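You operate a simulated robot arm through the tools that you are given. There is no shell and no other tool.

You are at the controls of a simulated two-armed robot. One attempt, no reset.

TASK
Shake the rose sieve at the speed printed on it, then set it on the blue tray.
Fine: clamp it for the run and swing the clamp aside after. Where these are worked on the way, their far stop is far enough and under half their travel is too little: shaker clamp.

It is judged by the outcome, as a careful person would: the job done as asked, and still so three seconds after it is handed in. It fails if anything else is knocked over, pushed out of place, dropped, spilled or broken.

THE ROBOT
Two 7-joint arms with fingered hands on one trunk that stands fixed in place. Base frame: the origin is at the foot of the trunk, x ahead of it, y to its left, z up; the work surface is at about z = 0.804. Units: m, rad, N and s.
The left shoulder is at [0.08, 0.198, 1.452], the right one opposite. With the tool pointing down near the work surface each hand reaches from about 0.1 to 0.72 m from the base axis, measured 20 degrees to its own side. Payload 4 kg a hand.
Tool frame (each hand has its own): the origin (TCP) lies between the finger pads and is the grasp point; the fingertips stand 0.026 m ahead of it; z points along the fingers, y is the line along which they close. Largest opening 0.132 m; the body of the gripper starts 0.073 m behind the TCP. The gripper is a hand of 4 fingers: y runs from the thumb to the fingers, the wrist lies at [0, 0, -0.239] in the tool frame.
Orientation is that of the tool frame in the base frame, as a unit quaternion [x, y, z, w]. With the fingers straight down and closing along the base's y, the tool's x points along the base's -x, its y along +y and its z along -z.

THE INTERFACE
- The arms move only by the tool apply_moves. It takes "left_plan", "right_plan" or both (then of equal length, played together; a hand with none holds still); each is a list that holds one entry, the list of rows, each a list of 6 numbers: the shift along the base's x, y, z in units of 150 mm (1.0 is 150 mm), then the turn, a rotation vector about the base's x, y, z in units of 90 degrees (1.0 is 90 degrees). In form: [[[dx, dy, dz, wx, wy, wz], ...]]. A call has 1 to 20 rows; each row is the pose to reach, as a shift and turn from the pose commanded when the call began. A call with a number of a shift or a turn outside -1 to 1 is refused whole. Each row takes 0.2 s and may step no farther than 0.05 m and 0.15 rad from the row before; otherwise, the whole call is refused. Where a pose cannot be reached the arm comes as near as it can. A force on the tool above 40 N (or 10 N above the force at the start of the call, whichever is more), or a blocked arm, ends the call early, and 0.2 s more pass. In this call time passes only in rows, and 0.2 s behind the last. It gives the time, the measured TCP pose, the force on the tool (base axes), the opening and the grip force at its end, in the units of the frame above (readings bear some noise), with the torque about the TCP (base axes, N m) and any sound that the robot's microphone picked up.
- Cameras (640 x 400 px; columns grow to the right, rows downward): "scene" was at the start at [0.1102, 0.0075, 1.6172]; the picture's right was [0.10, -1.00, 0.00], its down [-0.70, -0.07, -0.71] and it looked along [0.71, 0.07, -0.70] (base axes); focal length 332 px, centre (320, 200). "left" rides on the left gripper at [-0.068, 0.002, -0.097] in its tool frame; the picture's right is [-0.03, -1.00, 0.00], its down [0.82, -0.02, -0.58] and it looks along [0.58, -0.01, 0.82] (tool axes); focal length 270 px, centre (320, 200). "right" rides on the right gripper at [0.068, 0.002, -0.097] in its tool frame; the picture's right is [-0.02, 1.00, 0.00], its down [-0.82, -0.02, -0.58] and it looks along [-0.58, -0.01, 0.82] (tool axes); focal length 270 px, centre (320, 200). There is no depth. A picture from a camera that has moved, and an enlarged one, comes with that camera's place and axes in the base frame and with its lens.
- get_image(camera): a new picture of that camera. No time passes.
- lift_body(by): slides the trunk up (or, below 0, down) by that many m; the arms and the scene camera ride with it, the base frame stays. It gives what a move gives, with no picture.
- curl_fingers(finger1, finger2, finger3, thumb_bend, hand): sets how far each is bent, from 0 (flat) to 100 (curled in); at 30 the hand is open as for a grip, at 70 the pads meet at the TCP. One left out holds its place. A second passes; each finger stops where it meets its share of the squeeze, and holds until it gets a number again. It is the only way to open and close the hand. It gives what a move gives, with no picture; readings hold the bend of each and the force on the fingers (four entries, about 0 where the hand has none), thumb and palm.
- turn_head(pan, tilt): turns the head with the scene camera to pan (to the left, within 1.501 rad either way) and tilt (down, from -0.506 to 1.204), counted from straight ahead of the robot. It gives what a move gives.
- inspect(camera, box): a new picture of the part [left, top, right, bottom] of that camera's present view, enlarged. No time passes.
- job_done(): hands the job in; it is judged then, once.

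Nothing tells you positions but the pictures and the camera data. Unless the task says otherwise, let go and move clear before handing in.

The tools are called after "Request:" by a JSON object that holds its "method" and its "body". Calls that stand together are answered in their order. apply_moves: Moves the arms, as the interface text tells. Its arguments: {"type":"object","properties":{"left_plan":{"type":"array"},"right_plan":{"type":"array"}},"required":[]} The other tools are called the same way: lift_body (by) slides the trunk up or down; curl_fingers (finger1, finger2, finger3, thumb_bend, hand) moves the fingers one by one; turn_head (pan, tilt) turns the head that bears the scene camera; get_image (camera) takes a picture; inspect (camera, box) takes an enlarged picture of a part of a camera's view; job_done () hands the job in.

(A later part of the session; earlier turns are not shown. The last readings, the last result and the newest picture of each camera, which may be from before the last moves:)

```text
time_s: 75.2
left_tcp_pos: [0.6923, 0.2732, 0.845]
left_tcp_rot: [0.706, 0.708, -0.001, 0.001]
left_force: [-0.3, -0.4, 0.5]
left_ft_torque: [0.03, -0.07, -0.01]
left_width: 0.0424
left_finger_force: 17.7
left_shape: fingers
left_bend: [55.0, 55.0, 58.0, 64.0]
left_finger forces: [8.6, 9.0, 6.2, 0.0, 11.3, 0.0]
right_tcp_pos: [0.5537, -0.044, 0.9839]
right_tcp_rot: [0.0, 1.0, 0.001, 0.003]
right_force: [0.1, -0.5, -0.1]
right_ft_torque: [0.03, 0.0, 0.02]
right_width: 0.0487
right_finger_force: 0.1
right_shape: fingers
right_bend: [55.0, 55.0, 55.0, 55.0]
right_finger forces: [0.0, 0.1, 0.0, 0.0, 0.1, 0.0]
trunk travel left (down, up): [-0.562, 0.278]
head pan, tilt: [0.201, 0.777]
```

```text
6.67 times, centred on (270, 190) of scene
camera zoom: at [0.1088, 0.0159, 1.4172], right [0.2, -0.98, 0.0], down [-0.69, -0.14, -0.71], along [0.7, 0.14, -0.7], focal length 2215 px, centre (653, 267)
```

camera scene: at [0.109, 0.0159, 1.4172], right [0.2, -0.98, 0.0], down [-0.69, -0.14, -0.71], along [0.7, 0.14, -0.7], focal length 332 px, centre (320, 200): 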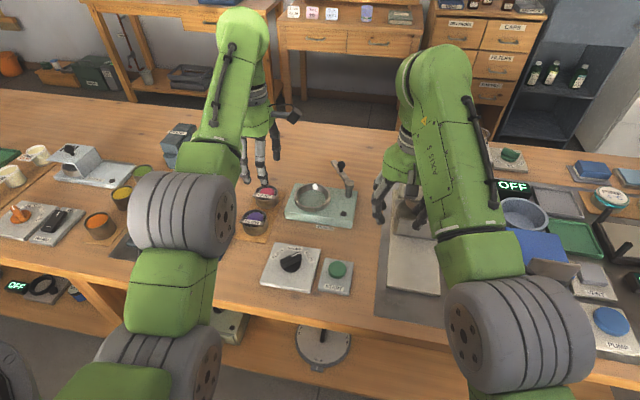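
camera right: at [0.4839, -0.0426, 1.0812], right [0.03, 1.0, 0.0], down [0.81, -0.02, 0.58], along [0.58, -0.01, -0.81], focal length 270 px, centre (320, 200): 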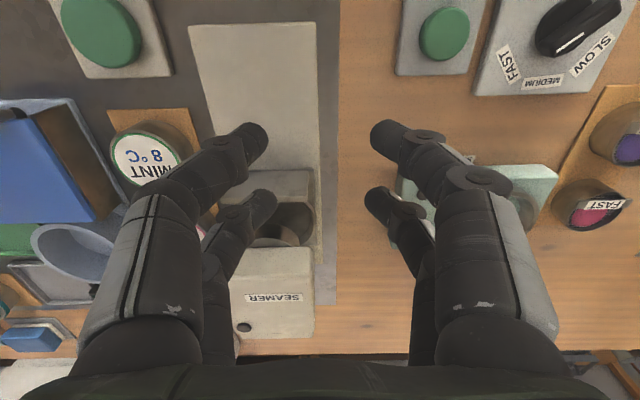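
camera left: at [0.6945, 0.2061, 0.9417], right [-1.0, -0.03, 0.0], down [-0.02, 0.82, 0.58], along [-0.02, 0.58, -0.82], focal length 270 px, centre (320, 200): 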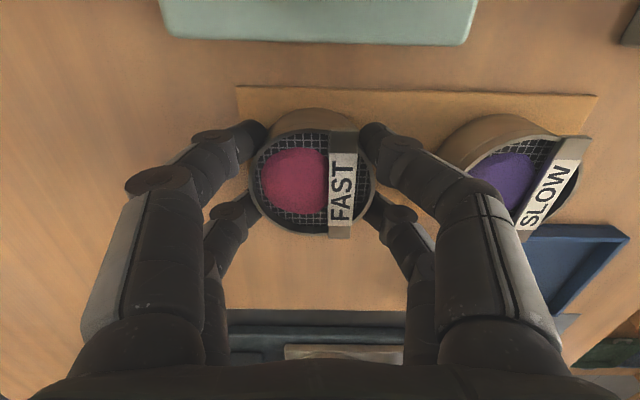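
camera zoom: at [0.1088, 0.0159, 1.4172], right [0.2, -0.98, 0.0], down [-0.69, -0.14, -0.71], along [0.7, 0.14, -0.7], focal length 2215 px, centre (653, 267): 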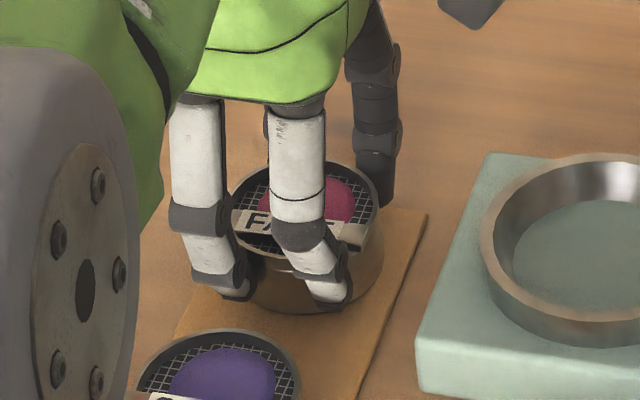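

The fingers are now around the outer wall with a firm grip. I'll lift it slightly to check.

Request:
{"method": "apply_moves", "body": {"left_plan": [[[0.0, 0.0, 0.07, 0, 0, 0], [0.0, 0.0, 0.15, 0, 0, 0], [0.0, 0.0, 0.25, 0, 0, 0]]]}}

Request:
{"method": "get_image", "body": {"camera": "left"}}

Request:
{"method": "inspect", "body": {"camera": "scene", "box": [220, 140, 370, 250]}}

```text
time_s: 76.0
left_tcp_pos: [0.6926, 0.2727, 0.8817]
left_tcp_rot: [0.707, 0.708, 0.001, 0.0]
left_force: [0.3, -0.4, -1.0]
left_ft_torque: [0.0, 0.01, 0.0]
left_width: 0.0423
left_finger_force: 17.8
left_shape: fingers
left_bend: [55.0, 54.0, 59.0, 64.0]
left_finger forces: [8.8, 9.0, 6.0, 0.0, 11.2, 0.1]
right_tcp_pos: [0.5538, -0.0432, 0.984]
right_tcp_rot: [0.0, 1.0, 0.001, 0.004]
right_force: [0.2, 0.4, -0.6]
right_ft_torque: [0.01, -0.03, -0.01]
right_width: 0.0485
right_finger_force: 0.0
right_shape: fingers
right_bend: [55.0, 55.0, 55.0, 55.0]
right_finger forces: [0.0, 0.0, 0.0, 0.0, 0.0, 0.0]
trunk travel left (down, up): [-0.562, 0.278]
head pan, tilt: [0.201, 0.777]
```

```text
taken
camera left: at [0.6949, 0.2047, 0.9791], right [-1.0, -0.03, 0.0], down [-0.02, 0.82, 0.58], along [-0.02, 0.58, -0.82], focal length 270 px, centre (320, 200)
```

left: 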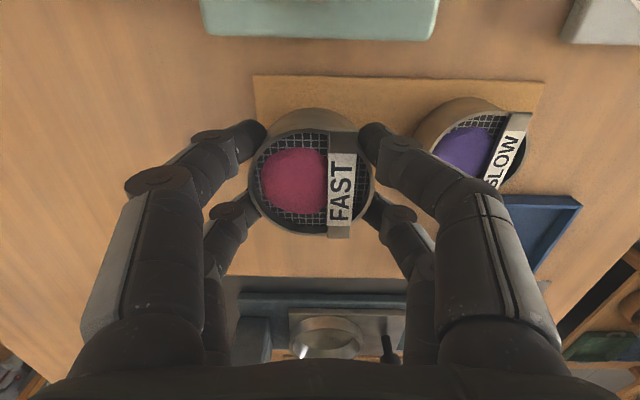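

```text
3.64 times, centred on (295, 195) of scene
camera zoom: at [0.1089, 0.0158, 1.4172], right [0.2, -0.98, 0.0], down [-0.69, -0.14, -0.71], along [0.7, 0.14, -0.7], focal length 1208 px, centre (411, 218)
```

zoom: 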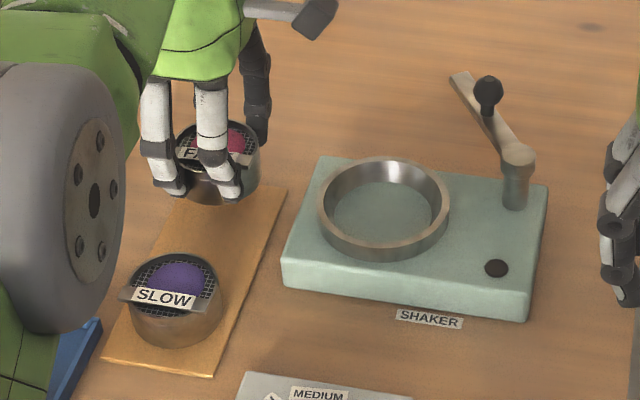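

The sieve is held level. I'll raise it and carry it towards the ring, then measure the ring's centre with the hand camera.

Request:
{"method": "apply_moves", "body": {"left_plan": [[[0.0, 0.0, 0.26, 0, 0, 0], [-0.03, -0.2, 0.3, 0, 0, 0], [-0.05, -0.48, 0.3, 0, 0, 0]]]}}

Request:
{"method": "get_image", "body": {"camera": "left"}}

Request:
{"method": "inspect", "body": {"camera": "scene", "box": [230, 130, 390, 250]}}

```text
time_s: 76.8
left_tcp_pos: [0.687, 0.1991, 0.9279]
left_tcp_rot: [0.707, 0.708, -0.001, -0.001]
left_force: [-0.1, 0.8, -0.6]
left_ft_torque: [0.02, -0.01, -0.01]
left_width: 0.0421
left_finger_force: 17.9
left_shape: fingers
left_bend: [55.0, 54.0, 59.0, 64.0]
left_finger forces: [8.8, 9.0, 6.0, 0.1, 11.1, 0.0]
right_tcp_pos: [0.5547, -0.0458, 0.9832]
right_tcp_rot: [0.0, 1.0, 0.003, 0.004]
right_force: [-0.5, -0.7, -0.6]
right_ft_torque: [-0.02, 0.0, -0.02]
right_width: 0.0484
right_finger_force: 0.0
right_shape: fingers
right_bend: [55.0, 55.0, 55.0, 55.0]
right_finger forces: [0.1, 0.0, 0.1, 0.0, 0.1, 0.0]
trunk travel left (down, up): [-0.562, 0.278]
head pan, tilt: [0.201, 0.777]
```

```text
taken
camera left: at [0.6889, 0.1322, 1.024], right [-1.0, -0.03, 0.0], down [-0.02, 0.82, 0.58], along [-0.02, 0.58, -0.82], focal length 270 px, centre (320, 200)
```

left: 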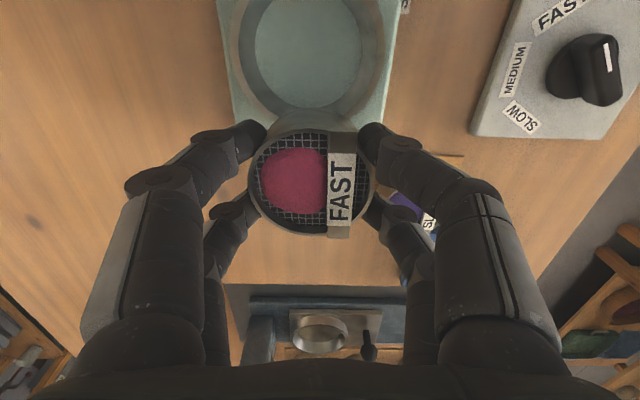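

```text
3.33 times, centred on (310, 190) of scene
camera zoom: at [0.1096, 0.0141, 1.4172], right [0.2, -0.98, 0.0], down [-0.69, -0.14, -0.71], along [0.7, 0.14, -0.7], focal length 1108 px, centre (353, 233)
```

zoom: 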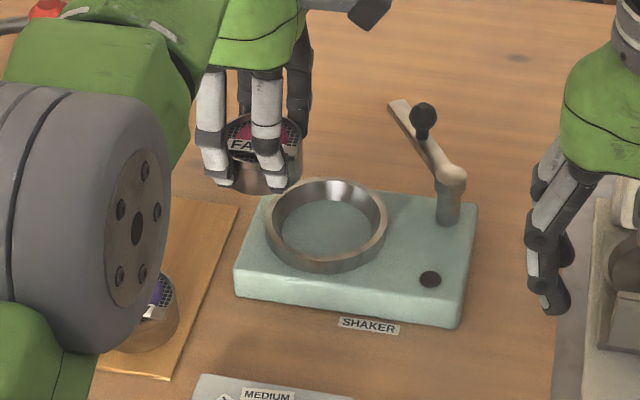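

Request:
{"method": "inspect", "body": {"camera": "left", "box": [200, 0, 420, 138]}}

```text
2.90 times, centred on (310, 69) of left
camera zoom: at [0.6889, 0.1322, 1.024], right [-1.0, -0.03, 0.0], down [-0.02, 0.82, 0.58], along [-0.02, 0.58, -0.82], focal length 783 px, centre (349, 580)
```

zoom: 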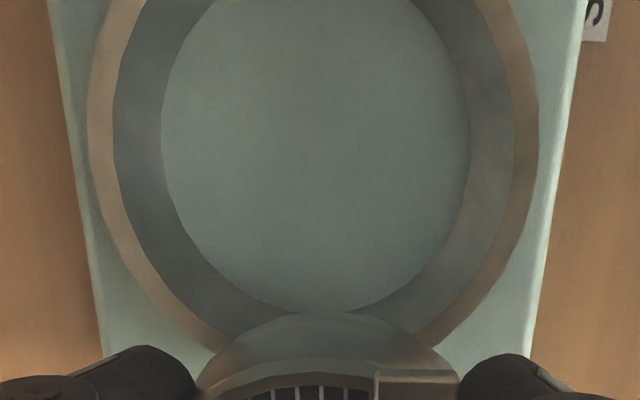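

Request:
{"method": "inspect", "body": {"camera": "left", "box": [220, 100, 412, 250]}}

```text
2.67 times, centred on (316, 175) of left
camera zoom: at [0.6889, 0.1322, 1.024], right [-1.0, -0.03, 0.0], down [-0.02, 0.82, 0.58], along [-0.02, 0.58, -0.82], focal length 721 px, centre (331, 267)
```

zoom: 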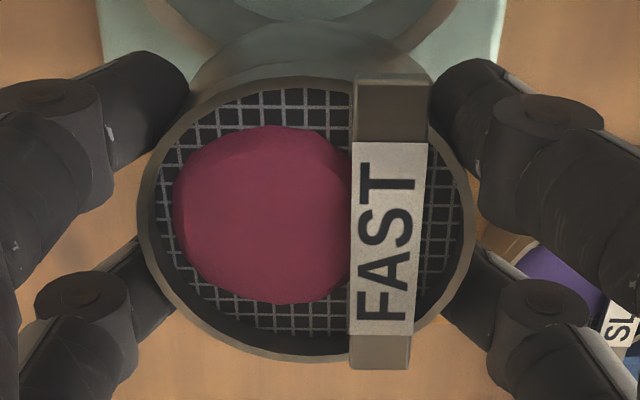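

The ring centre is at about (0.6945, 0.1555), and it has a funnel-shaped seat about 66 mm wide at the floor. The held sieve is at about (0.691, 0.199). I'll move over the ring and look again before lowering.

Request:
{"method": "apply_moves", "body": {"left_plan": [[[0.012, -0.15, 0.0, 0, 0, 0], [0.024, -0.29, 0.0, 0, 0, 0], [0.024, -0.29, -0.12, 0, 0, 0]]]}}

Request:
{"method": "get_image", "body": {"camera": "left"}}

Request:
{"method": "inspect", "body": {"camera": "scene", "box": [260, 150, 380, 240]}}

```text
time_s: 77.6
left_tcp_pos: [0.6881, 0.1584, 0.9096]
left_tcp_rot: [0.706, 0.708, -0.002, 0.001]
left_force: [0.5, 0.0, -1.0]
left_ft_torque: [-0.02, 0.02, 0.02]
left_width: 0.0423
left_finger_force: 17.2
left_shape: fingers
left_bend: [55.0, 54.0, 59.0, 64.0]
left_finger forces: [8.8, 9.2, 6.1, 0.1, 11.1, 0.0]
right_tcp_pos: [0.5548, -0.0424, 0.9845]
right_tcp_rot: [-0.001, 1.0, 0.001, 0.002]
right_force: [-0.2, -0.4, 0.5]
right_ft_torque: [-0.01, 0.02, -0.02]
right_width: 0.0488
right_finger_force: 0.1
right_shape: fingers
right_bend: [55.0, 55.0, 55.0, 55.0]
right_finger forces: [0.0, 0.0, 0.1, 0.0, 0.0, 0.0]
trunk travel left (down, up): [-0.562, 0.278]
head pan, tilt: [0.201, 0.777]
```

```text
taken
camera left: at [0.691, 0.0899, 1.006], right [-1.0, -0.03, 0.0], down [-0.02, 0.82, 0.58], along [-0.02, 0.58, -0.82], focal length 270 px, centre (320, 200)
```

left: 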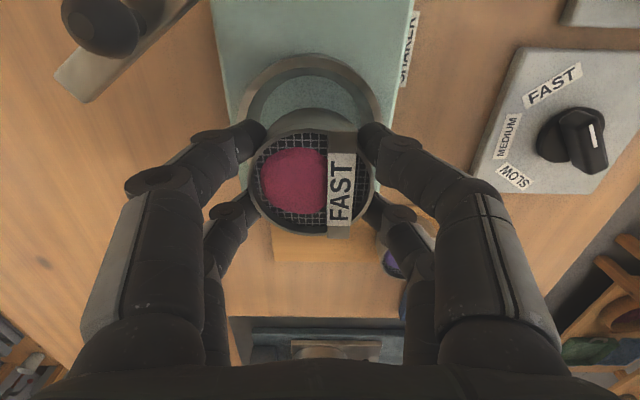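

```text
4.44 times, centred on (320, 195) of scene
camera zoom: at [0.1095, 0.0171, 1.4172], right [0.2, -0.98, 0.0], down [-0.69, -0.14, -0.71], along [0.7, 0.14, -0.7], focal length 1477 px, centre (320, 222)
```

zoom: 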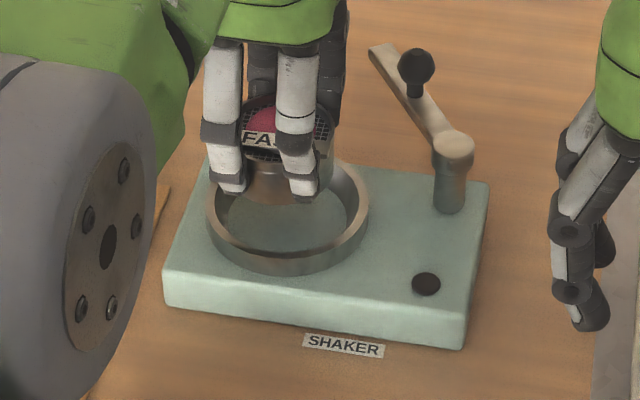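

Request:
{"method": "inspect", "body": {"camera": "left", "box": [210, 40, 420, 250]}}

```text
1.90 times, centred on (315, 145) of left
camera zoom: at [0.691, 0.0899, 1.006], right [-1.0, -0.03, 0.0], down [-0.02, 0.82, 0.58], along [-0.02, 0.58, -0.82], focal length 515 px, centre (330, 305)
```

zoom: 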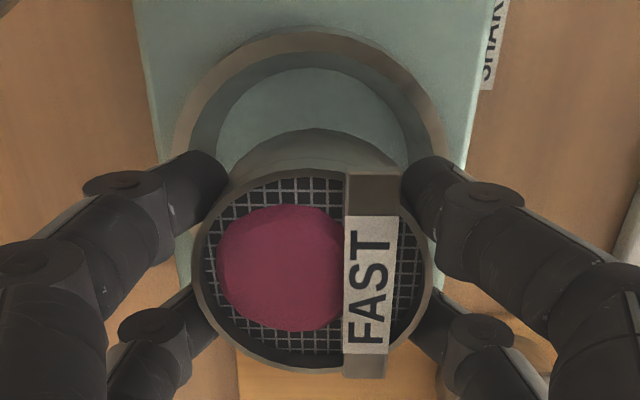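

Request:
{"method": "apply_moves", "body": {"left_plan": [[[0.017, -0.017, 0.0, 0, 0, 0], [0.017, -0.017, -0.08, 0, 0, 0], [0.017, -0.017, -0.15, 0, 0, 0]]]}}

Request:
{"method": "inspect", "body": {"camera": "left", "box": [210, 40, 420, 250]}}

Request:
{"method": "inspect", "body": {"camera": "scene", "box": [260, 150, 380, 240]}}

```text
time_s: 78.4
left_tcp_pos: [0.6912, 0.1545, 0.8868]
left_tcp_rot: [0.707, 0.707, -0.001, 0.0]
left_force: [0.7, -1.0, -0.8]
left_ft_torque: [0.0, 0.01, -0.01]
left_width: 0.0425
left_finger_force: 17.3
left_shape: fingers
left_bend: [55.0, 54.0, 59.0, 64.0]
left_finger forces: [8.8, 9.1, 6.1, 0.0, 11.2, 0.0]
right_tcp_pos: [0.5545, -0.0428, 0.9852]
right_tcp_rot: [0.0, 1.0, 0.0, 0.003]
right_force: [0.1, 0.3, 0.0]
right_ft_torque: [0.05, -0.03, -0.03]
right_width: 0.0487
right_finger_force: 0.2
right_shape: fingers
right_bend: [55.0, 55.0, 55.0, 55.0]
right_finger forces: [0.0, 0.0, 0.0, 0.1, 0.1, 0.1]
trunk travel left (down, up): [-0.562, 0.278]
head pan, tilt: [0.201, 0.777]
```

```text
1.90 times, centred on (315, 145) of left
camera zoom: at [0.693, 0.0875, 0.9837], right [-1.0, -0.03, 0.0], down [-0.02, 0.82, 0.58], along [-0.02, 0.58, -0.82], focal length 515 px, centre (330, 305)
```

zoom: 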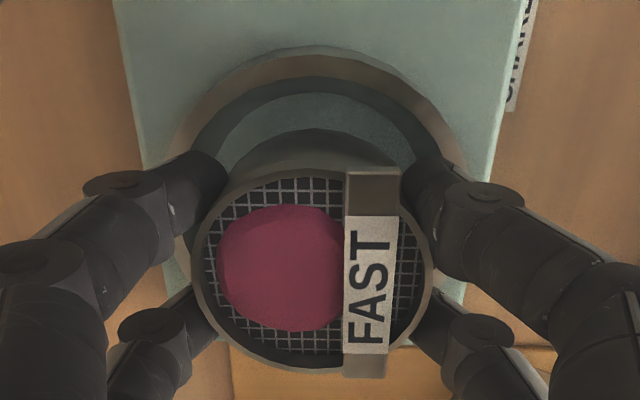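

```text
4.44 times, centred on (320, 195) of scene
camera zoom: at [0.1092, 0.0158, 1.4172], right [0.2, -0.98, 0.0], down [-0.69, -0.14, -0.71], along [0.7, 0.14, -0.7], focal length 1477 px, centre (320, 222)
```

zoom: 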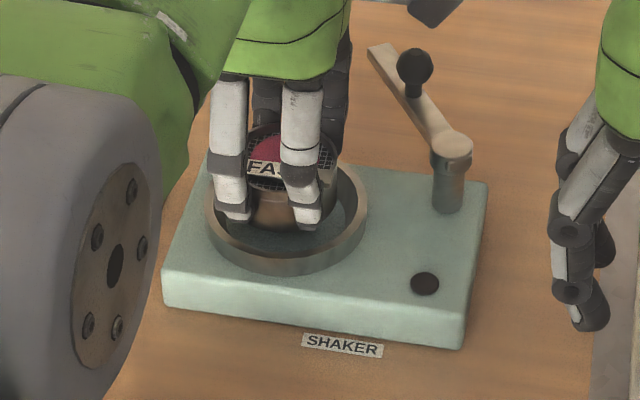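

Request:
{"method": "apply_moves", "body": {"left_plan": [[[0.0, -0.007, -0.03, 0, 0, 0], [0.0, -0.007, -0.06, 0, 0, 0]]]}}

Request:
{"method": "inspect", "body": {"camera": "scene", "box": [270, 160, 350, 220]}}

Request:
{"method": "inspect", "body": {"camera": "left", "box": [210, 40, 420, 250]}}

```text
time_s: 79.0
left_tcp_pos: [0.6916, 0.1547, 0.8785]
left_tcp_rot: [0.706, 0.708, -0.001, -0.001]
left_force: [-0.3, 0.2, -1.6]
left_ft_torque: [0.01, -0.01, 0.02]
left_width: 0.0423
left_finger_force: 17.2
left_shape: fingers
left_bend: [55.0, 54.0, 59.0, 64.0]
left_finger forces: [8.9, 9.1, 6.1, 0.0, 11.3, 0.0]
right_tcp_pos: [0.5541, -0.0438, 0.9848]
right_tcp_rot: [0.0, 1.0, 0.001, 0.004]
right_force: [0.0, -0.1, -0.1]
right_ft_torque: [-0.02, -0.01, 0.02]
right_width: 0.0486
right_finger_force: 0.0
right_shape: fingers
right_bend: [55.0, 55.0, 55.0, 55.0]
right_finger forces: [0.1, 0.0, 0.0, 0.0, 0.0, 0.1]
trunk travel left (down, up): [-0.562, 0.278]
head pan, tilt: [0.201, 0.777]
```

```text
6.67 times, centred on (310, 190) of scene
camera zoom: at [0.1093, 0.0158, 1.4172], right [0.2, -0.98, 0.0], down [-0.69, -0.14, -0.71], along [0.7, 0.14, -0.7], focal length 2215 px, centre (387, 267)
```

zoom: 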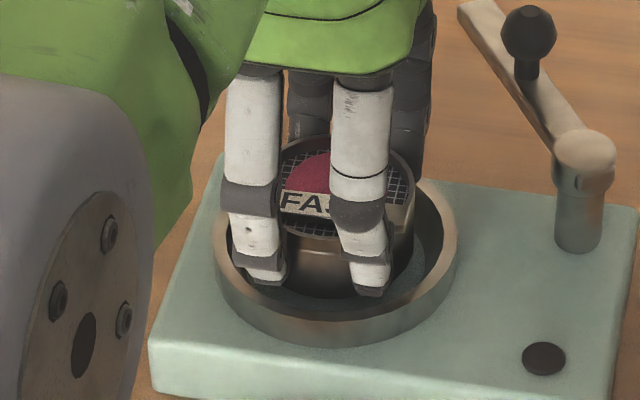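

```text
1.90 times, centred on (315, 145) of left
camera zoom: at [0.6933, 0.0868, 0.975], right [-1.0, -0.03, 0.0], down [-0.02, 0.82, 0.58], along [-0.02, 0.58, -0.82], focal length 515 px, centre (330, 305)
```

zoom: 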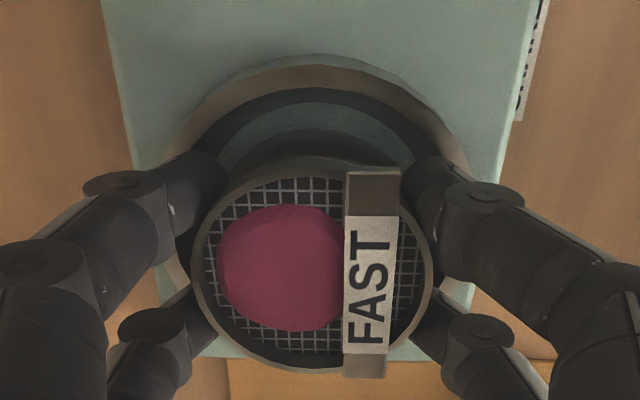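

Request:
{"method": "apply_moves", "body": {"left_plan": [[[0.0, 0.0, -0.02, 0, 0, 0], [0.0, 0.0, -0.04, 0, 0, 0]]]}}

Request:
{"method": "inspect", "body": {"camera": "scene", "box": [270, 160, 350, 220]}}

```text
time_s: 79.6
left_tcp_pos: [0.6913, 0.1539, 0.8731]
left_tcp_rot: [0.707, 0.707, -0.001, 0.001]
left_force: [-1.1, -0.6, 1.4]
left_ft_torque: [0.0, -0.02, -0.03]
left_width: 0.0422
left_finger_force: 19.6
left_shape: fingers
left_bend: [55.0, 54.0, 59.0, 64.0]
left_finger forces: [9.8, 11.2, 7.3, 0.1, 11.4, 0.1]
right_tcp_pos: [0.5528, -0.0434, 0.9845]
right_tcp_rot: [0.001, 1.0, 0.001, 0.003]
right_force: [-0.3, -0.3, -0.6]
right_ft_torque: [0.0, -0.03, -0.02]
right_width: 0.0484
right_finger_force: 0.0
right_shape: fingers
right_bend: [55.0, 55.0, 55.0, 55.0]
right_finger forces: [0.0, 0.1, 0.0, 0.0, 0.0, 0.0]
trunk travel left (down, up): [-0.562, 0.278]
head pan, tilt: [0.201, 0.777]
```

```text
6.67 times, centred on (310, 190) of scene
camera zoom: at [0.108, 0.0156, 1.4173], right [0.2, -0.98, 0.0], down [-0.69, -0.14, -0.71], along [0.7, 0.14, -0.7], focal length 2215 px, centre (387, 267)
```

zoom: 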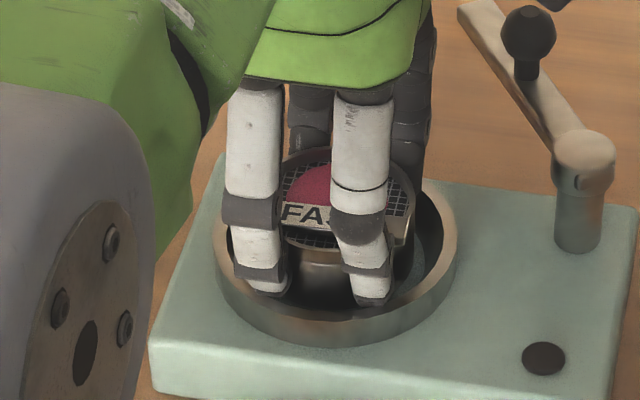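

Request:
{"method": "apply_moves", "body": {"left_plan": [[[0.0, 0.0, -0.013, 0, 0, 0]]]}}

```text
time_s: 80.0
left_tcp_pos: [0.691, 0.1527, 0.874]
left_tcp_rot: [0.707, 0.707, 0.0, 0.002]
left_force: [-2.2, -1.0, 7.7]
left_ft_torque: [0.05, -0.09, -0.03]
left_width: 0.0421
left_finger_force: 25.0
left_shape: fingers
left_bend: [55.0, 55.0, 59.0, 64.0]
left_finger forces: [13.2, 14.8, 10.4, 0.0, 11.8, 0.0]
right_tcp_pos: [0.5515, -0.0431, 0.9845]
right_tcp_rot: [0.0, 1.0, 0.001, 0.005]
right_force: [0.1, -0.8, -0.6]
right_ft_torque: [-0.01, -0.01, -0.01]
right_width: 0.0486
right_finger_force: 0.0
right_shape: fingers
right_bend: [55.0, 55.0, 55.0, 55.0]
right_finger forces: [0.0, 0.0, 0.0, 0.0, 0.0, 0.0]
trunk travel left (down, up): [-0.562, 0.278]
head pan, tilt: [0.201, 0.777]
```

The force rises to about 8 N, so the sieve has reached its seat. I'll loosen the fingers slightly to let it settle.

Request:
{"method": "curl_fingers", "body": {"hand": "left", "finger1": 53, "finger2": 53, "finger3": 57, "thumb_bend": 62}}

Request:
{"method": "inspect", "body": {"camera": "left", "box": [210, 40, 420, 250]}}

Request:
{"method": "inspect", "body": {"camera": "scene", "box": [270, 160, 350, 220]}}

```text
time_s: 81.0
left_tcp_pos: [0.6909, 0.1539, 0.8726]
left_tcp_rot: [0.706, 0.708, 0.001, 0.002]
left_force: [-2.3, -1.1, 13.8]
left_ft_torque: [-0.04, 0.03, -0.08]
left_width: 0.0431
left_finger_force: 27.1
left_shape: fingers
left_bend: [55.0, 54.0, 59.0, 61.0]
left_finger forces: [13.8, 14.4, 15.4, 0.1, 11.2, 0.0]
right_tcp_pos: [0.5516, -0.044, 0.9849]
right_tcp_rot: [0.0, 1.0, 0.001, 0.004]
right_force: [0.2, 0.4, 0.3]
right_ft_torque: [-0.02, 0.04, 0.0]
right_width: 0.0488
right_finger_force: 0.1
right_shape: fingers
right_bend: [55.0, 55.0, 55.0, 55.0]
right_finger forces: [0.0, 0.0, 0.0, 0.0, 0.0, 0.1]
trunk travel left (down, up): [-0.562, 0.278]
head pan, tilt: [0.201, 0.777]
```

```text
1.90 times, centred on (315, 145) of left
camera zoom: at [0.6919, 0.0866, 0.9694], right [-1.0, -0.03, 0.0], down [-0.02, 0.82, 0.58], along [-0.01, 0.58, -0.82], focal length 515 px, centre (330, 305)
```

zoom: 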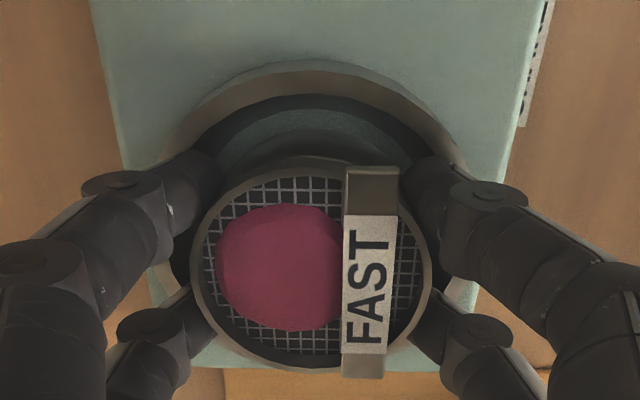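

```text
6.67 times, centred on (310, 190) of scene
camera zoom: at [0.1062, 0.0152, 1.4175], right [0.2, -0.98, 0.0], down [-0.69, -0.14, -0.71], along [0.7, 0.14, -0.7], focal length 2215 px, centre (387, 267)
```

zoom: 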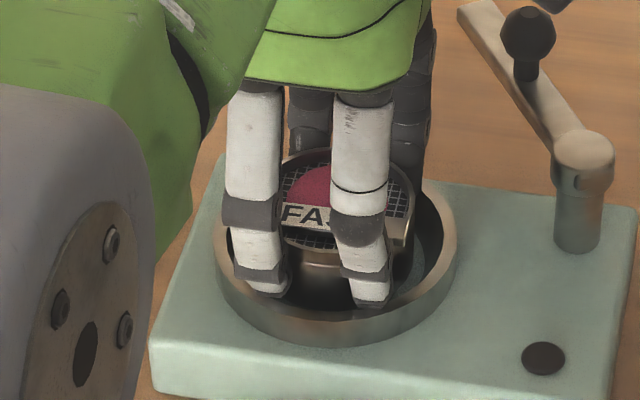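

The fingertips are wedged in the funnel wall. I'll rise a little so they can open and the sieve can drop the last millimetres into its seat.

Request:
{"method": "apply_moves", "body": {"left_plan": [[[0.0, 0.0, 0.02, 0, 0, 0], [0.0, 0.0, 0.04, 0, 0, 0]]]}}

Request:
{"method": "inspect", "body": {"camera": "left", "box": [210, 40, 420, 250]}}

Request:
{"method": "inspect", "body": {"camera": "scene", "box": [270, 160, 350, 220]}}

```text
time_s: 81.6
left_tcp_pos: [0.6897, 0.1542, 0.8743]
left_tcp_rot: [0.706, 0.708, -0.002, -0.001]
left_force: [-0.7, -0.5, -0.1]
left_ft_torque: [-0.01, 0.02, -0.04]
left_width: 0.0447
left_finger_force: 6.5
left_shape: fingers
left_bend: [53.0, 53.0, 58.0, 61.0]
left_finger forces: [2.9, 3.8, 2.8, 0.1, 3.1, 0.0]
right_tcp_pos: [0.5541, -0.0447, 0.9836]
right_tcp_rot: [0.0, 1.0, 0.001, 0.003]
right_force: [-0.2, -1.1, -0.3]
right_ft_torque: [0.02, 0.0, 0.0]
right_width: 0.0488
right_finger_force: 0.3
right_shape: fingers
right_bend: [55.0, 55.0, 55.0, 55.0]
right_finger forces: [0.0, 0.0, 0.0, 0.0, 0.0, 0.0]
trunk travel left (down, up): [-0.562, 0.278]
head pan, tilt: [0.201, 0.777]
```

```text
1.90 times, centred on (315, 145) of left
camera zoom: at [0.6921, 0.0867, 0.9714], right [-1.0, -0.03, 0.0], down [-0.02, 0.82, 0.58], along [-0.02, 0.58, -0.82], focal length 515 px, centre (330, 305)
```

zoom: 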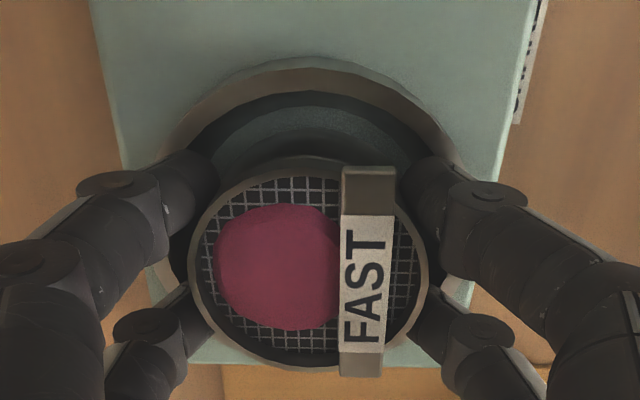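

```text
6.67 times, centred on (310, 190) of scene
camera zoom: at [0.1089, 0.0157, 1.417], right [0.2, -0.98, 0.0], down [-0.69, -0.14, -0.71], along [0.7, 0.14, -0.7], focal length 2215 px, centre (387, 267)
```

zoom: 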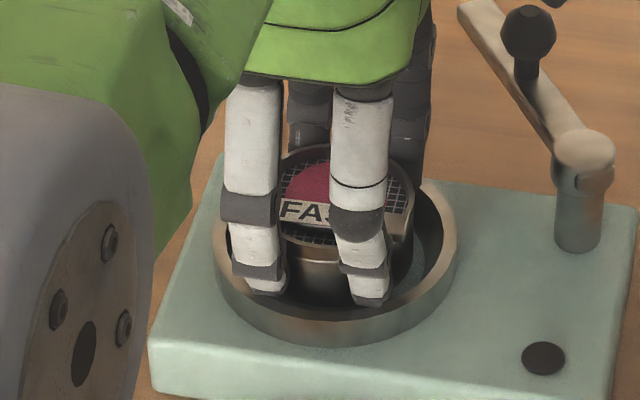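

Request:
{"method": "apply_moves", "body": {"left_plan": [[[0.0, 0.0, 0.015, 0, 0, 0]]]}}

Request:
{"method": "curl_fingers", "body": {"hand": "left", "finger1": 51, "finger2": 51, "finger3": 55, "thumb_bend": 58}}

Request:
{"method": "inspect", "body": {"camera": "left", "box": [210, 40, 420, 250]}}

Request:
{"method": "inspect", "body": {"camera": "scene", "box": [270, 160, 350, 220]}}

```text
time_s: 82.0
left_tcp_pos: [0.6928, 0.1545, 0.8778]
left_tcp_rot: [0.707, 0.707, -0.001, 0.0]
left_force: [-0.3, -0.1, -0.6]
left_ft_torque: [-0.02, 0.01, -0.03]
left_width: 0.0452
left_finger_force: 3.0
left_shape: fingers
left_bend: [52.0, 52.0, 56.0, 61.0]
left_finger forces: [0.9, 1.7, 0.0, 0.0, 2.0, 0.0]
right_tcp_pos: [0.5539, -0.0439, 0.9845]
right_tcp_rot: [0.001, 1.0, 0.0, 0.003]
right_force: [-1.1, 0.2, 0.0]
right_ft_torque: [0.02, -0.01, -0.02]
right_width: 0.0488
right_finger_force: 0.0
right_shape: fingers
right_bend: [55.0, 55.0, 55.0, 55.0]
right_finger forces: [0.1, 0.1, 0.0, 0.1, 0.1, 0.1]
trunk travel left (down, up): [-0.562, 0.278]
head pan, tilt: [0.201, 0.777]
```

```text
time_s: 83.0
left_tcp_pos: [0.691, 0.1555, 0.8792]
left_tcp_rot: [0.706, 0.708, 0.0, 0.001]
left_force: [0.2, -0.3, -0.4]
left_ft_torque: [0.02, 0.02, 0.0]
left_width: 0.0517
left_finger_force: 0.1
left_shape: fingers
left_bend: [51.0, 51.0, 55.0, 57.0]
left_finger forces: [0.0, 0.0, 0.0, 0.0, 0.1, 0.0]
right_tcp_pos: [0.5541, -0.0435, 0.9848]
right_tcp_rot: [0.0, 1.0, 0.0, 0.004]
right_force: [0.2, 0.2, 0.2]
right_ft_torque: [0.03, 0.02, 0.01]
right_width: 0.0487
right_finger_force: 0.1
right_shape: fingers
right_bend: [55.0, 55.0, 55.0, 55.0]
right_finger forces: [0.0, 0.1, 0.1, 0.1, 0.0, 0.0]
trunk travel left (down, up): [-0.562, 0.278]
head pan, tilt: [0.201, 0.777]
```

```text
1.90 times, centred on (315, 145) of left
camera zoom: at [0.6932, 0.0866, 0.9758], right [-1.0, -0.03, 0.0], down [-0.02, 0.82, 0.58], along [-0.02, 0.58, -0.82], focal length 515 px, centre (330, 305)
```

zoom: 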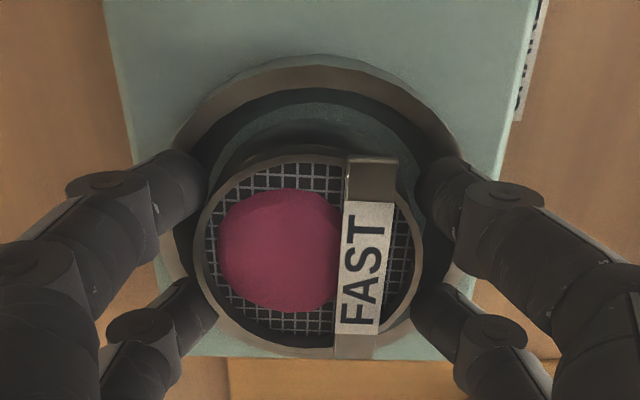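

```text
6.67 times, centred on (310, 190) of scene
camera zoom: at [0.109, 0.0159, 1.4172], right [0.2, -0.98, 0.0], down [-0.69, -0.14, -0.71], along [0.7, 0.14, -0.7], focal length 2215 px, centre (387, 267)
```

zoom: 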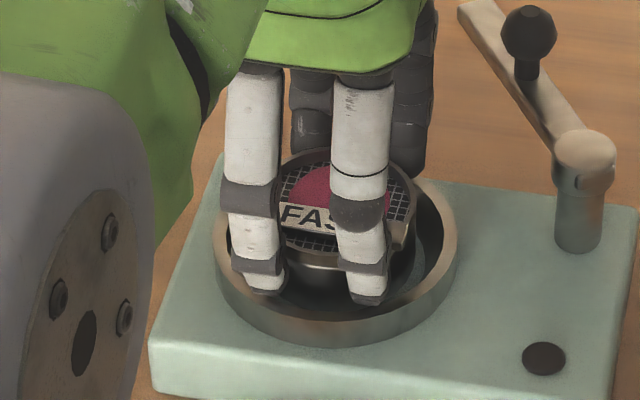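

The sieve is released and sitting in the ring. I'll rise straight up and check it.

Request:
{"method": "apply_moves", "body": {"left_plan": [[[0.0, 0.0, 0.03, 0, 0, 0], [0.0, 0.0, 0.08, 0, 0, 0], [0.0, 0.0, 0.16, 0, 0, 0]]]}}

Request:
{"method": "get_image", "body": {"camera": "left"}}

Request:
{"method": "inspect", "body": {"camera": "scene", "box": [260, 150, 380, 240]}}

```text
time_s: 83.8
left_tcp_pos: [0.6923, 0.1542, 0.9019]
left_tcp_rot: [0.706, 0.708, -0.001, 0.001]
left_force: [-0.5, 0.0, -0.2]
left_ft_torque: [0.02, 0.01, 0.02]
left_width: 0.0519
left_finger_force: 0.0
left_shape: fingers
left_bend: [51.0, 51.0, 55.0, 57.0]
left_finger forces: [0.0, 0.0, 0.1, 0.1, 0.0, 0.0]
right_tcp_pos: [0.554, -0.0449, 0.9833]
right_tcp_rot: [0.0, 1.0, 0.001, 0.003]
right_force: [0.2, 0.2, -0.3]
right_ft_torque: [0.02, -0.05, 0.04]
right_width: 0.0486
right_finger_force: 0.2
right_shape: fingers
right_bend: [55.0, 55.0, 55.0, 55.0]
right_finger forces: [0.2, 0.0, 0.0, 0.0, 0.0, 0.0]
trunk travel left (down, up): [-0.562, 0.278]
head pan, tilt: [0.201, 0.777]
```

```text
taken
camera left: at [0.6936, 0.087, 0.9999], right [-1.0, -0.03, 0.0], down [-0.02, 0.82, 0.58], along [-0.02, 0.58, -0.82], focal length 270 px, centre (320, 200)
```

left: 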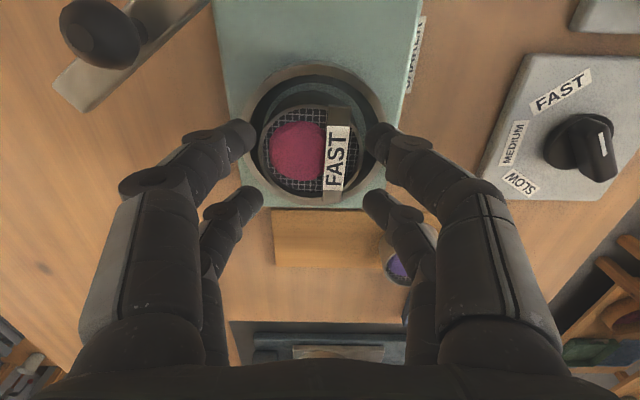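

```text
4.44 times, centred on (320, 195) of scene
camera zoom: at [0.1088, 0.0158, 1.4172], right [0.2, -0.98, 0.0], down [-0.69, -0.14, -0.71], along [0.7, 0.14, -0.7], focal length 1477 px, centre (320, 222)
```

zoom: 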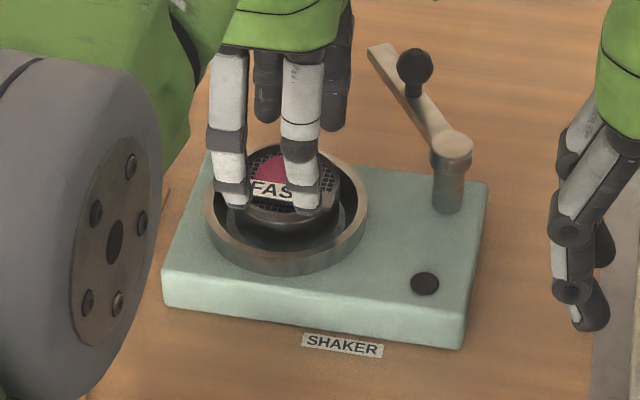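

Request:
{"method": "inspect", "body": {"camera": "left", "box": [210, 40, 420, 230]}}

Request:
{"method": "inspect", "body": {"camera": "left", "box": [40, 0, 240, 125]}}

```text
2.11 times, centred on (315, 135) of left
camera zoom: at [0.6936, 0.087, 0.9999], right [-1.0, -0.03, 0.0], down [-0.02, 0.82, 0.58], along [-0.02, 0.58, -0.82], focal length 569 px, centre (330, 337)
```

zoom: 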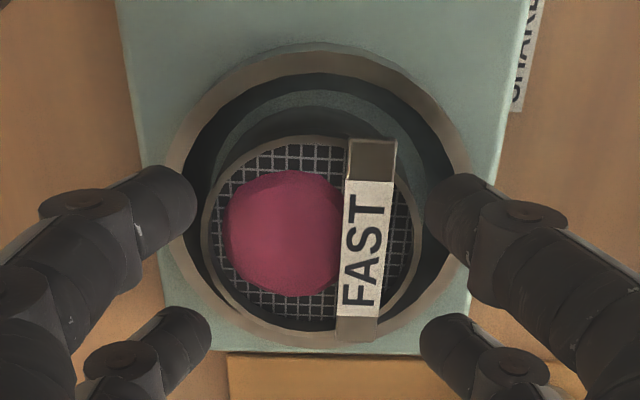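

```text
3.20 times, centred on (140, 62) of left
camera zoom: at [0.6936, 0.087, 0.9999], right [-1.0, -0.03, 0.0], down [-0.02, 0.82, 0.58], along [-0.02, 0.58, -0.82], focal length 865 px, centre (896, 640)
```

zoom: 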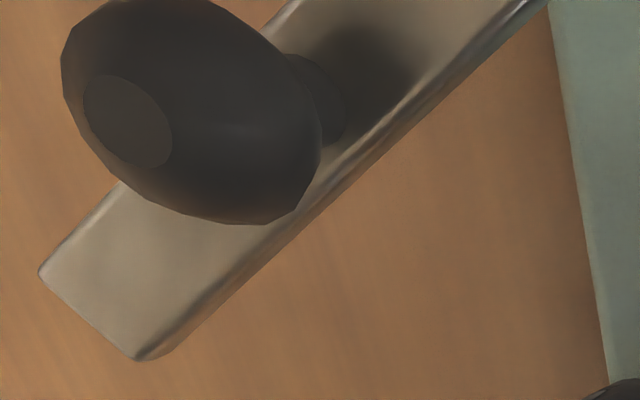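

The sieve sits centred in the seat. Next is the clamp: its knob is at about (0.770, 0.095, 0.885) and its post at about (0.725, 0.065). I'll raise the left hand, tilt it slightly forward and hover over the knob.

Request:
{"method": "apply_moves", "body": {"left_plan": [[[0, 0, 0.2, 0, 0, 0], [0, 0, 0.4, 0, 0, 0], [0.07, -0.1, 0.4, 0, -0.07, 0], [0.15, -0.2, 0.38, 0, -0.14, 0], [0.25, -0.3, 0.37, 0, -0.2, 0], [0.364, -0.395, 0.363, 0, -0.2, 0]]]}}

Request:
{"method": "curl_fingers", "body": {"hand": "left", "finger1": 50, "finger2": 50, "finger3": 50, "thumb_bend": 50}}

Request:
{"method": "get_image", "body": {"camera": "left"}}

Request:
{"method": "inspect", "body": {"camera": "scene", "box": [250, 120, 410, 240]}}

```text
time_s: 85.2
left_tcp_pos: [0.7487, 0.0929, 0.9569]
left_tcp_rot: [0.698, 0.699, 0.11, 0.111]
left_force: [0.1, -0.3, -1.2]
left_ft_torque: [0.0, 0.0, 0.02]
left_width: 0.0517
left_finger_force: 0.0
left_shape: fingers
left_bend: [51.0, 51.0, 55.0, 57.0]
left_finger forces: [0.2, 0.0, 0.0, 0.1, 0.1, 0.0]
right_tcp_pos: [0.5545, -0.0444, 0.9829]
right_tcp_rot: [0.001, 1.0, 0.002, 0.003]
right_force: [-0.5, -0.2, -0.4]
right_ft_torque: [0.02, 0.0, 0.0]
right_width: 0.0486
right_finger_force: 0.1
right_shape: fingers
right_bend: [55.0, 55.0, 55.0, 55.0]
right_finger forces: [0.1, 0.0, 0.0, 0.0, 0.0, 0.1]
trunk travel left (down, up): [-0.562, 0.278]
head pan, tilt: [0.201, 0.777]
```

```text
time_s: 86.2
left_tcp_pos: [0.7474, 0.0944, 0.9574]
left_tcp_rot: [0.698, 0.699, 0.111, 0.111]
left_force: [0.0, -0.8, 1.0]
left_ft_torque: [0.0, -0.02, 0.0]
left_width: 0.0653
left_finger_force: 0.1
left_shape: fingers
left_bend: [50.0, 50.0, 50.0, 50.0]
left_finger forces: [0.1, 0.0, 0.0, 0.1, 0.0, 0.1]
right_tcp_pos: [0.5535, -0.0438, 0.9852]
right_tcp_rot: [0.0, 1.0, 0.001, 0.004]
right_force: [-0.3, -0.2, -0.4]
right_ft_torque: [0.01, 0.01, 0.01]
right_width: 0.0488
right_finger_force: 0.1
right_shape: fingers
right_bend: [55.0, 55.0, 55.0, 55.0]
right_finger forces: [0.1, 0.1, 0.0, 0.0, 0.1, 0.1]
trunk travel left (down, up): [-0.562, 0.278]
head pan, tilt: [0.201, 0.777]
```

```text
taken
camera left: at [0.7199, 0.0269, 1.05], right [-0.95, -0.03, -0.31], down [-0.2, 0.82, 0.54], along [0.24, 0.58, -0.78], focal length 270 px, centre (320, 200)
```

left: 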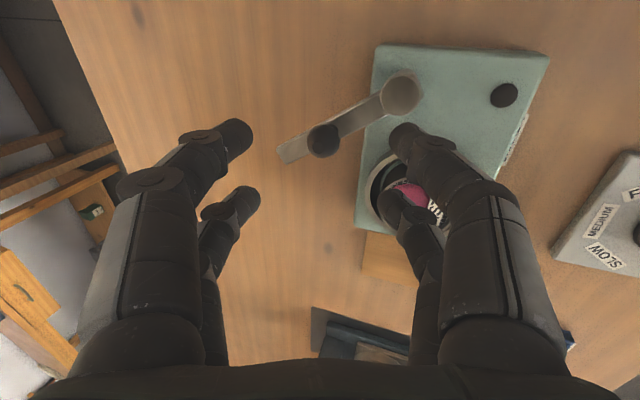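

```text
3.33 times, centred on (330, 180) of scene
camera zoom: at [0.1089, 0.0158, 1.4172], right [0.2, -0.98, 0.0], down [-0.69, -0.14, -0.71], along [0.7, 0.14, -0.7], focal length 1108 px, centre (287, 267)
```

zoom: 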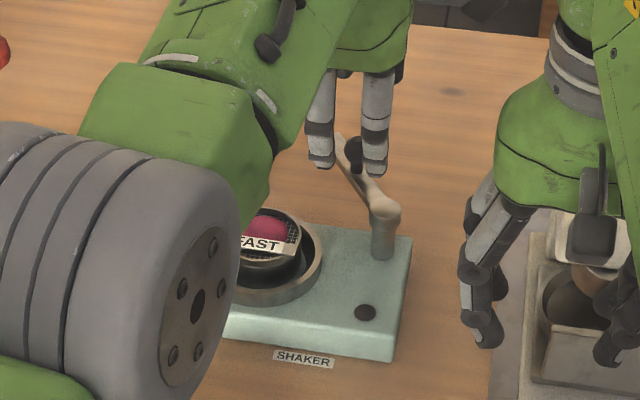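

Request:
{"method": "curl_fingers", "body": {"hand": "left", "finger1": 58, "finger2": 58, "finger3": 58, "thumb_bend": 58}}

Request:
{"method": "apply_moves", "body": {"left_plan": [[[0.03, 0.03, -0.1, 0, 0, 0], [0.055, 0.03, -0.2, 0, 0, 0]]]}}

Request:
{"method": "inspect", "body": {"camera": "left", "box": [200, 50, 440, 260]}}

Request:
{"method": "inspect", "body": {"camera": "scene", "box": [300, 140, 380, 200]}}

```text
time_s: 87.2
left_tcp_pos: [0.7471, 0.0943, 0.9567]
left_tcp_rot: [0.697, 0.699, 0.11, 0.112]
left_force: [0.2, -0.2, -0.9]
left_ft_torque: [0.01, 0.01, 0.01]
left_width: 0.043
left_finger_force: 0.1
left_shape: fingers
left_bend: [57.0, 57.0, 57.0, 57.0]
left_finger forces: [0.0, 0.0, 0.0, 0.0, 0.0, 0.0]
right_tcp_pos: [0.5539, -0.0443, 0.9835]
right_tcp_rot: [0.0, 1.0, 0.0, 0.003]
right_force: [-0.3, 0.3, 0.9]
right_ft_torque: [-0.03, -0.04, 0.02]
right_width: 0.0488
right_finger_force: 0.0
right_shape: fingers
right_bend: [55.0, 55.0, 55.0, 55.0]
right_finger forces: [0.0, 0.0, 0.1, 0.0, 0.1, 0.0]
trunk travel left (down, up): [-0.562, 0.278]
head pan, tilt: [0.201, 0.777]
```

```text
time_s: 87.8
left_tcp_pos: [0.7546, 0.0983, 0.929]
left_tcp_rot: [0.698, 0.699, 0.111, 0.111]
left_force: [0.2, 0.4, 0.5]
left_ft_torque: [-0.02, -0.01, 0.0]
left_width: 0.0427
left_finger_force: 0.0
left_shape: fingers
left_bend: [57.0, 57.0, 57.0, 57.0]
left_finger forces: [0.0, 0.1, 0.0, 0.0, 0.1, 0.0]
right_tcp_pos: [0.554, -0.0432, 0.9841]
right_tcp_rot: [-0.001, 1.0, 0.001, 0.003]
right_force: [0.4, -0.5, -0.5]
right_ft_torque: [-0.02, -0.01, -0.02]
right_width: 0.0484
right_finger_force: 0.1
right_shape: fingers
right_bend: [55.0, 55.0, 55.0, 55.0]
right_finger forces: [0.0, 0.0, 0.0, 0.0, 0.0, 0.0]
trunk travel left (down, up): [-0.562, 0.278]
head pan, tilt: [0.201, 0.777]
```

```text
1.90 times, centred on (320, 155) of left
camera zoom: at [0.7266, 0.0316, 1.0205], right [-0.95, -0.03, -0.31], down [-0.2, 0.82, 0.54], along [0.24, 0.58, -0.78], focal length 515 px, centre (320, 286)
```

zoom: 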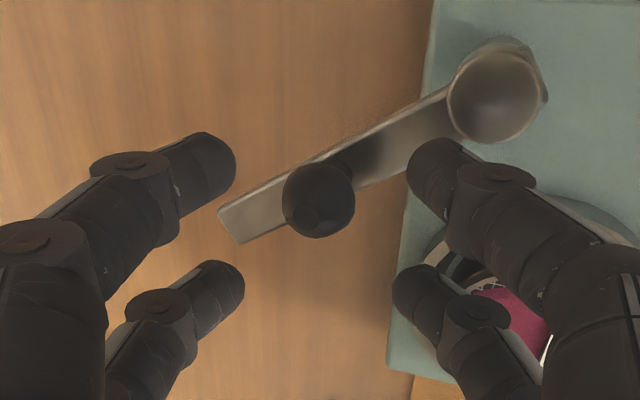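

```text
6.67 times, centred on (340, 170) of scene
camera zoom: at [0.1094, 0.0158, 1.4172], right [0.2, -0.98, 0.0], down [-0.69, -0.14, -0.71], along [0.7, 0.14, -0.7], focal length 2215 px, centre (187, 400)
```

zoom: 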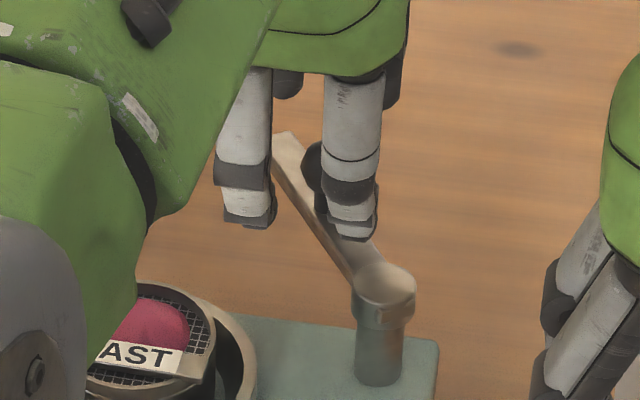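

Request:
{"method": "apply_moves", "body": {"left_plan": [[[0.037, 0.0, -0.114, 0, 0, 0]]]}}

Request:
{"method": "inspect", "body": {"camera": "left", "box": [200, 50, 440, 260]}}

Request:
{"method": "inspect", "body": {"camera": "scene", "box": [300, 140, 380, 200]}}

```text
time_s: 88.2
left_tcp_pos: [0.7599, 0.0991, 0.9151]
left_tcp_rot: [0.699, 0.698, 0.111, 0.112]
left_force: [-2.2, -0.5, 5.7]
left_ft_torque: [-0.09, 0.16, -0.01]
left_width: 0.0417
left_finger_force: 3.1
left_shape: fingers
left_bend: [57.0, 57.0, 57.0, 58.0]
left_finger forces: [0.1, 0.1, 0.0, 0.0, 6.0, 0.0]
right_tcp_pos: [0.5533, -0.0437, 0.9848]
right_tcp_rot: [0.0, 1.0, 0.0, 0.005]
right_force: [-0.2, 0.0, -0.1]
right_ft_torque: [0.03, 0.0, -0.01]
right_width: 0.0488
right_finger_force: 0.0
right_shape: fingers
right_bend: [55.0, 55.0, 55.0, 55.0]
right_finger forces: [0.0, 0.1, 0.0, 0.0, 0.1, 0.0]
trunk travel left (down, up): [-0.562, 0.278]
head pan, tilt: [0.201, 0.777]
```

```text
1.90 times, centred on (320, 155) of left
camera zoom: at [0.7314, 0.0311, 1.0063], right [-0.95, -0.03, -0.31], down [-0.2, 0.82, 0.54], along [0.24, 0.58, -0.78], focal length 515 px, centre (320, 286)
```

zoom: 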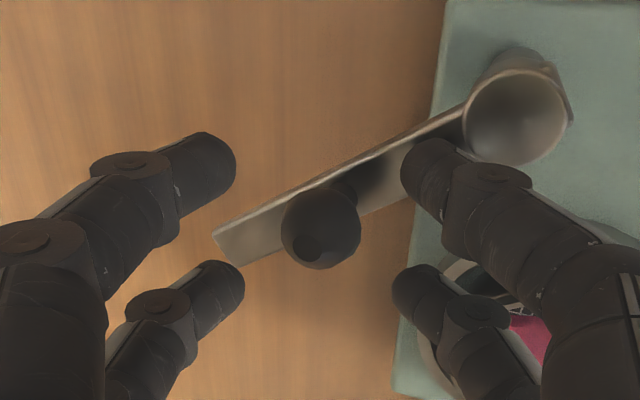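

```text
6.67 times, centred on (340, 170) of scene
camera zoom: at [0.1076, 0.0158, 1.4175], right [0.2, -0.98, 0.0], down [-0.69, -0.14, -0.71], along [0.7, 0.14, -0.7], focal length 2215 px, centre (187, 400)
```

zoom: 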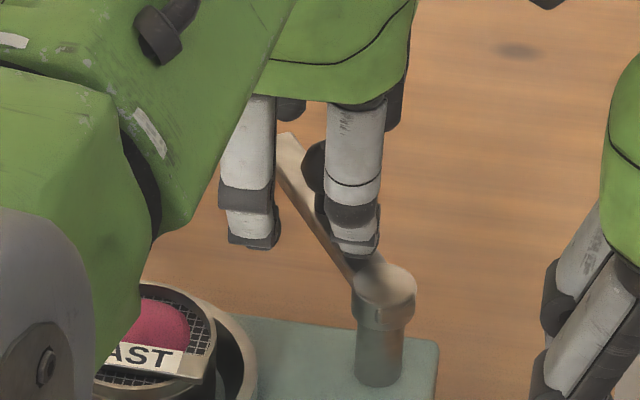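

The near finger is just touching the arm's top, so the tips are already around the knob. I'll back off 2 mm and close on the knob.

Request:
{"method": "apply_moves", "body": {"left_plan": [[[-0.004, 0.007, 0.016, 0, 0, 0]]]}}

Request:
{"method": "curl_fingers", "body": {"hand": "left", "finger1": 68, "finger2": 68, "finger3": 68, "thumb_bend": 68}}

Request:
{"method": "inspect", "body": {"camera": "left", "box": [200, 50, 440, 260]}}

Request:
{"method": "inspect", "body": {"camera": "scene", "box": [300, 140, 380, 200]}}

```text
time_s: 88.6
left_tcp_pos: [0.7591, 0.0991, 0.9131]
left_tcp_rot: [0.699, 0.698, 0.11, 0.111]
left_force: [-0.8, -0.4, 3.9]
left_ft_torque: [-0.11, 0.06, 0.02]
left_width: 0.0406
left_finger_force: 1.8
left_shape: fingers
left_bend: [57.0, 57.0, 57.0, 58.0]
left_finger forces: [0.0, 0.0, 0.0, 0.0, 4.2, 0.0]
right_tcp_pos: [0.5538, -0.0443, 0.9846]
right_tcp_rot: [0.0, 1.0, 0.001, 0.003]
right_force: [0.3, 2.0, 0.1]
right_ft_torque: [-0.01, 0.0, -0.01]
right_width: 0.0487
right_finger_force: 0.1
right_shape: fingers
right_bend: [55.0, 55.0, 55.0, 55.0]
right_finger forces: [0.1, 0.0, 0.0, 0.0, 0.1, 0.1]
trunk travel left (down, up): [-0.562, 0.278]
head pan, tilt: [0.201, 0.777]
```

```text
time_s: 89.6
left_tcp_pos: [0.7585, 0.099, 0.9134]
left_tcp_rot: [0.698, 0.699, 0.11, 0.111]
left_force: [0.0, 0.2, -0.2]
left_ft_torque: [-0.01, 0.02, 0.01]
left_width: 0.0081
left_finger_force: 0.7
left_shape: fingers
left_bend: [68.0, 68.0, 68.0, 68.0]
left_finger forces: [0.2, 0.0, 0.1, 0.0, 0.2, 0.0]
right_tcp_pos: [0.555, -0.0439, 0.983]
right_tcp_rot: [0.0, 1.0, 0.001, 0.004]
right_force: [0.0, 0.5, 0.4]
right_ft_torque: [-0.03, -0.01, -0.02]
right_width: 0.0489
right_finger_force: 0.1
right_shape: fingers
right_bend: [55.0, 55.0, 55.0, 55.0]
right_finger forces: [0.1, 0.0, 0.1, 0.0, 0.0, 0.0]
trunk travel left (down, up): [-0.562, 0.278]
head pan, tilt: [0.201, 0.777]
```

```text
1.90 times, centred on (320, 155) of left
camera zoom: at [0.7313, 0.0326, 1.0057], right [-0.95, -0.03, -0.31], down [-0.2, 0.82, 0.54], along [0.24, 0.58, -0.78], focal length 515 px, centre (320, 286)
```

zoom: 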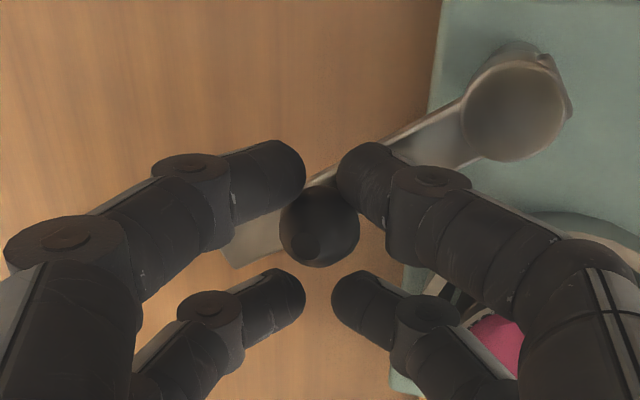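

```text
6.67 times, centred on (340, 170) of scene
camera zoom: at [0.1091, 0.0158, 1.4172], right [0.2, -0.98, 0.0], down [-0.69, -0.14, -0.71], along [0.7, 0.14, -0.7], focal length 2215 px, centre (187, 400)
```

zoom: 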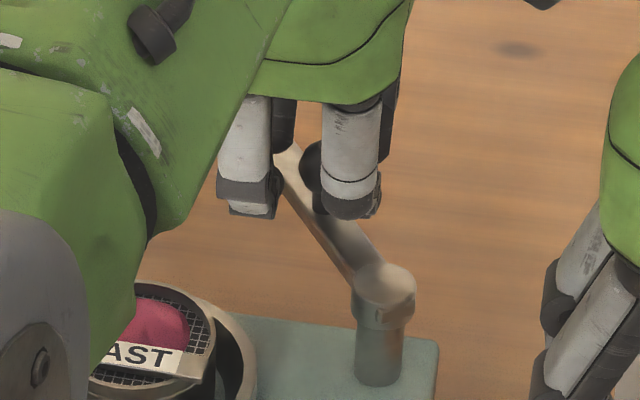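

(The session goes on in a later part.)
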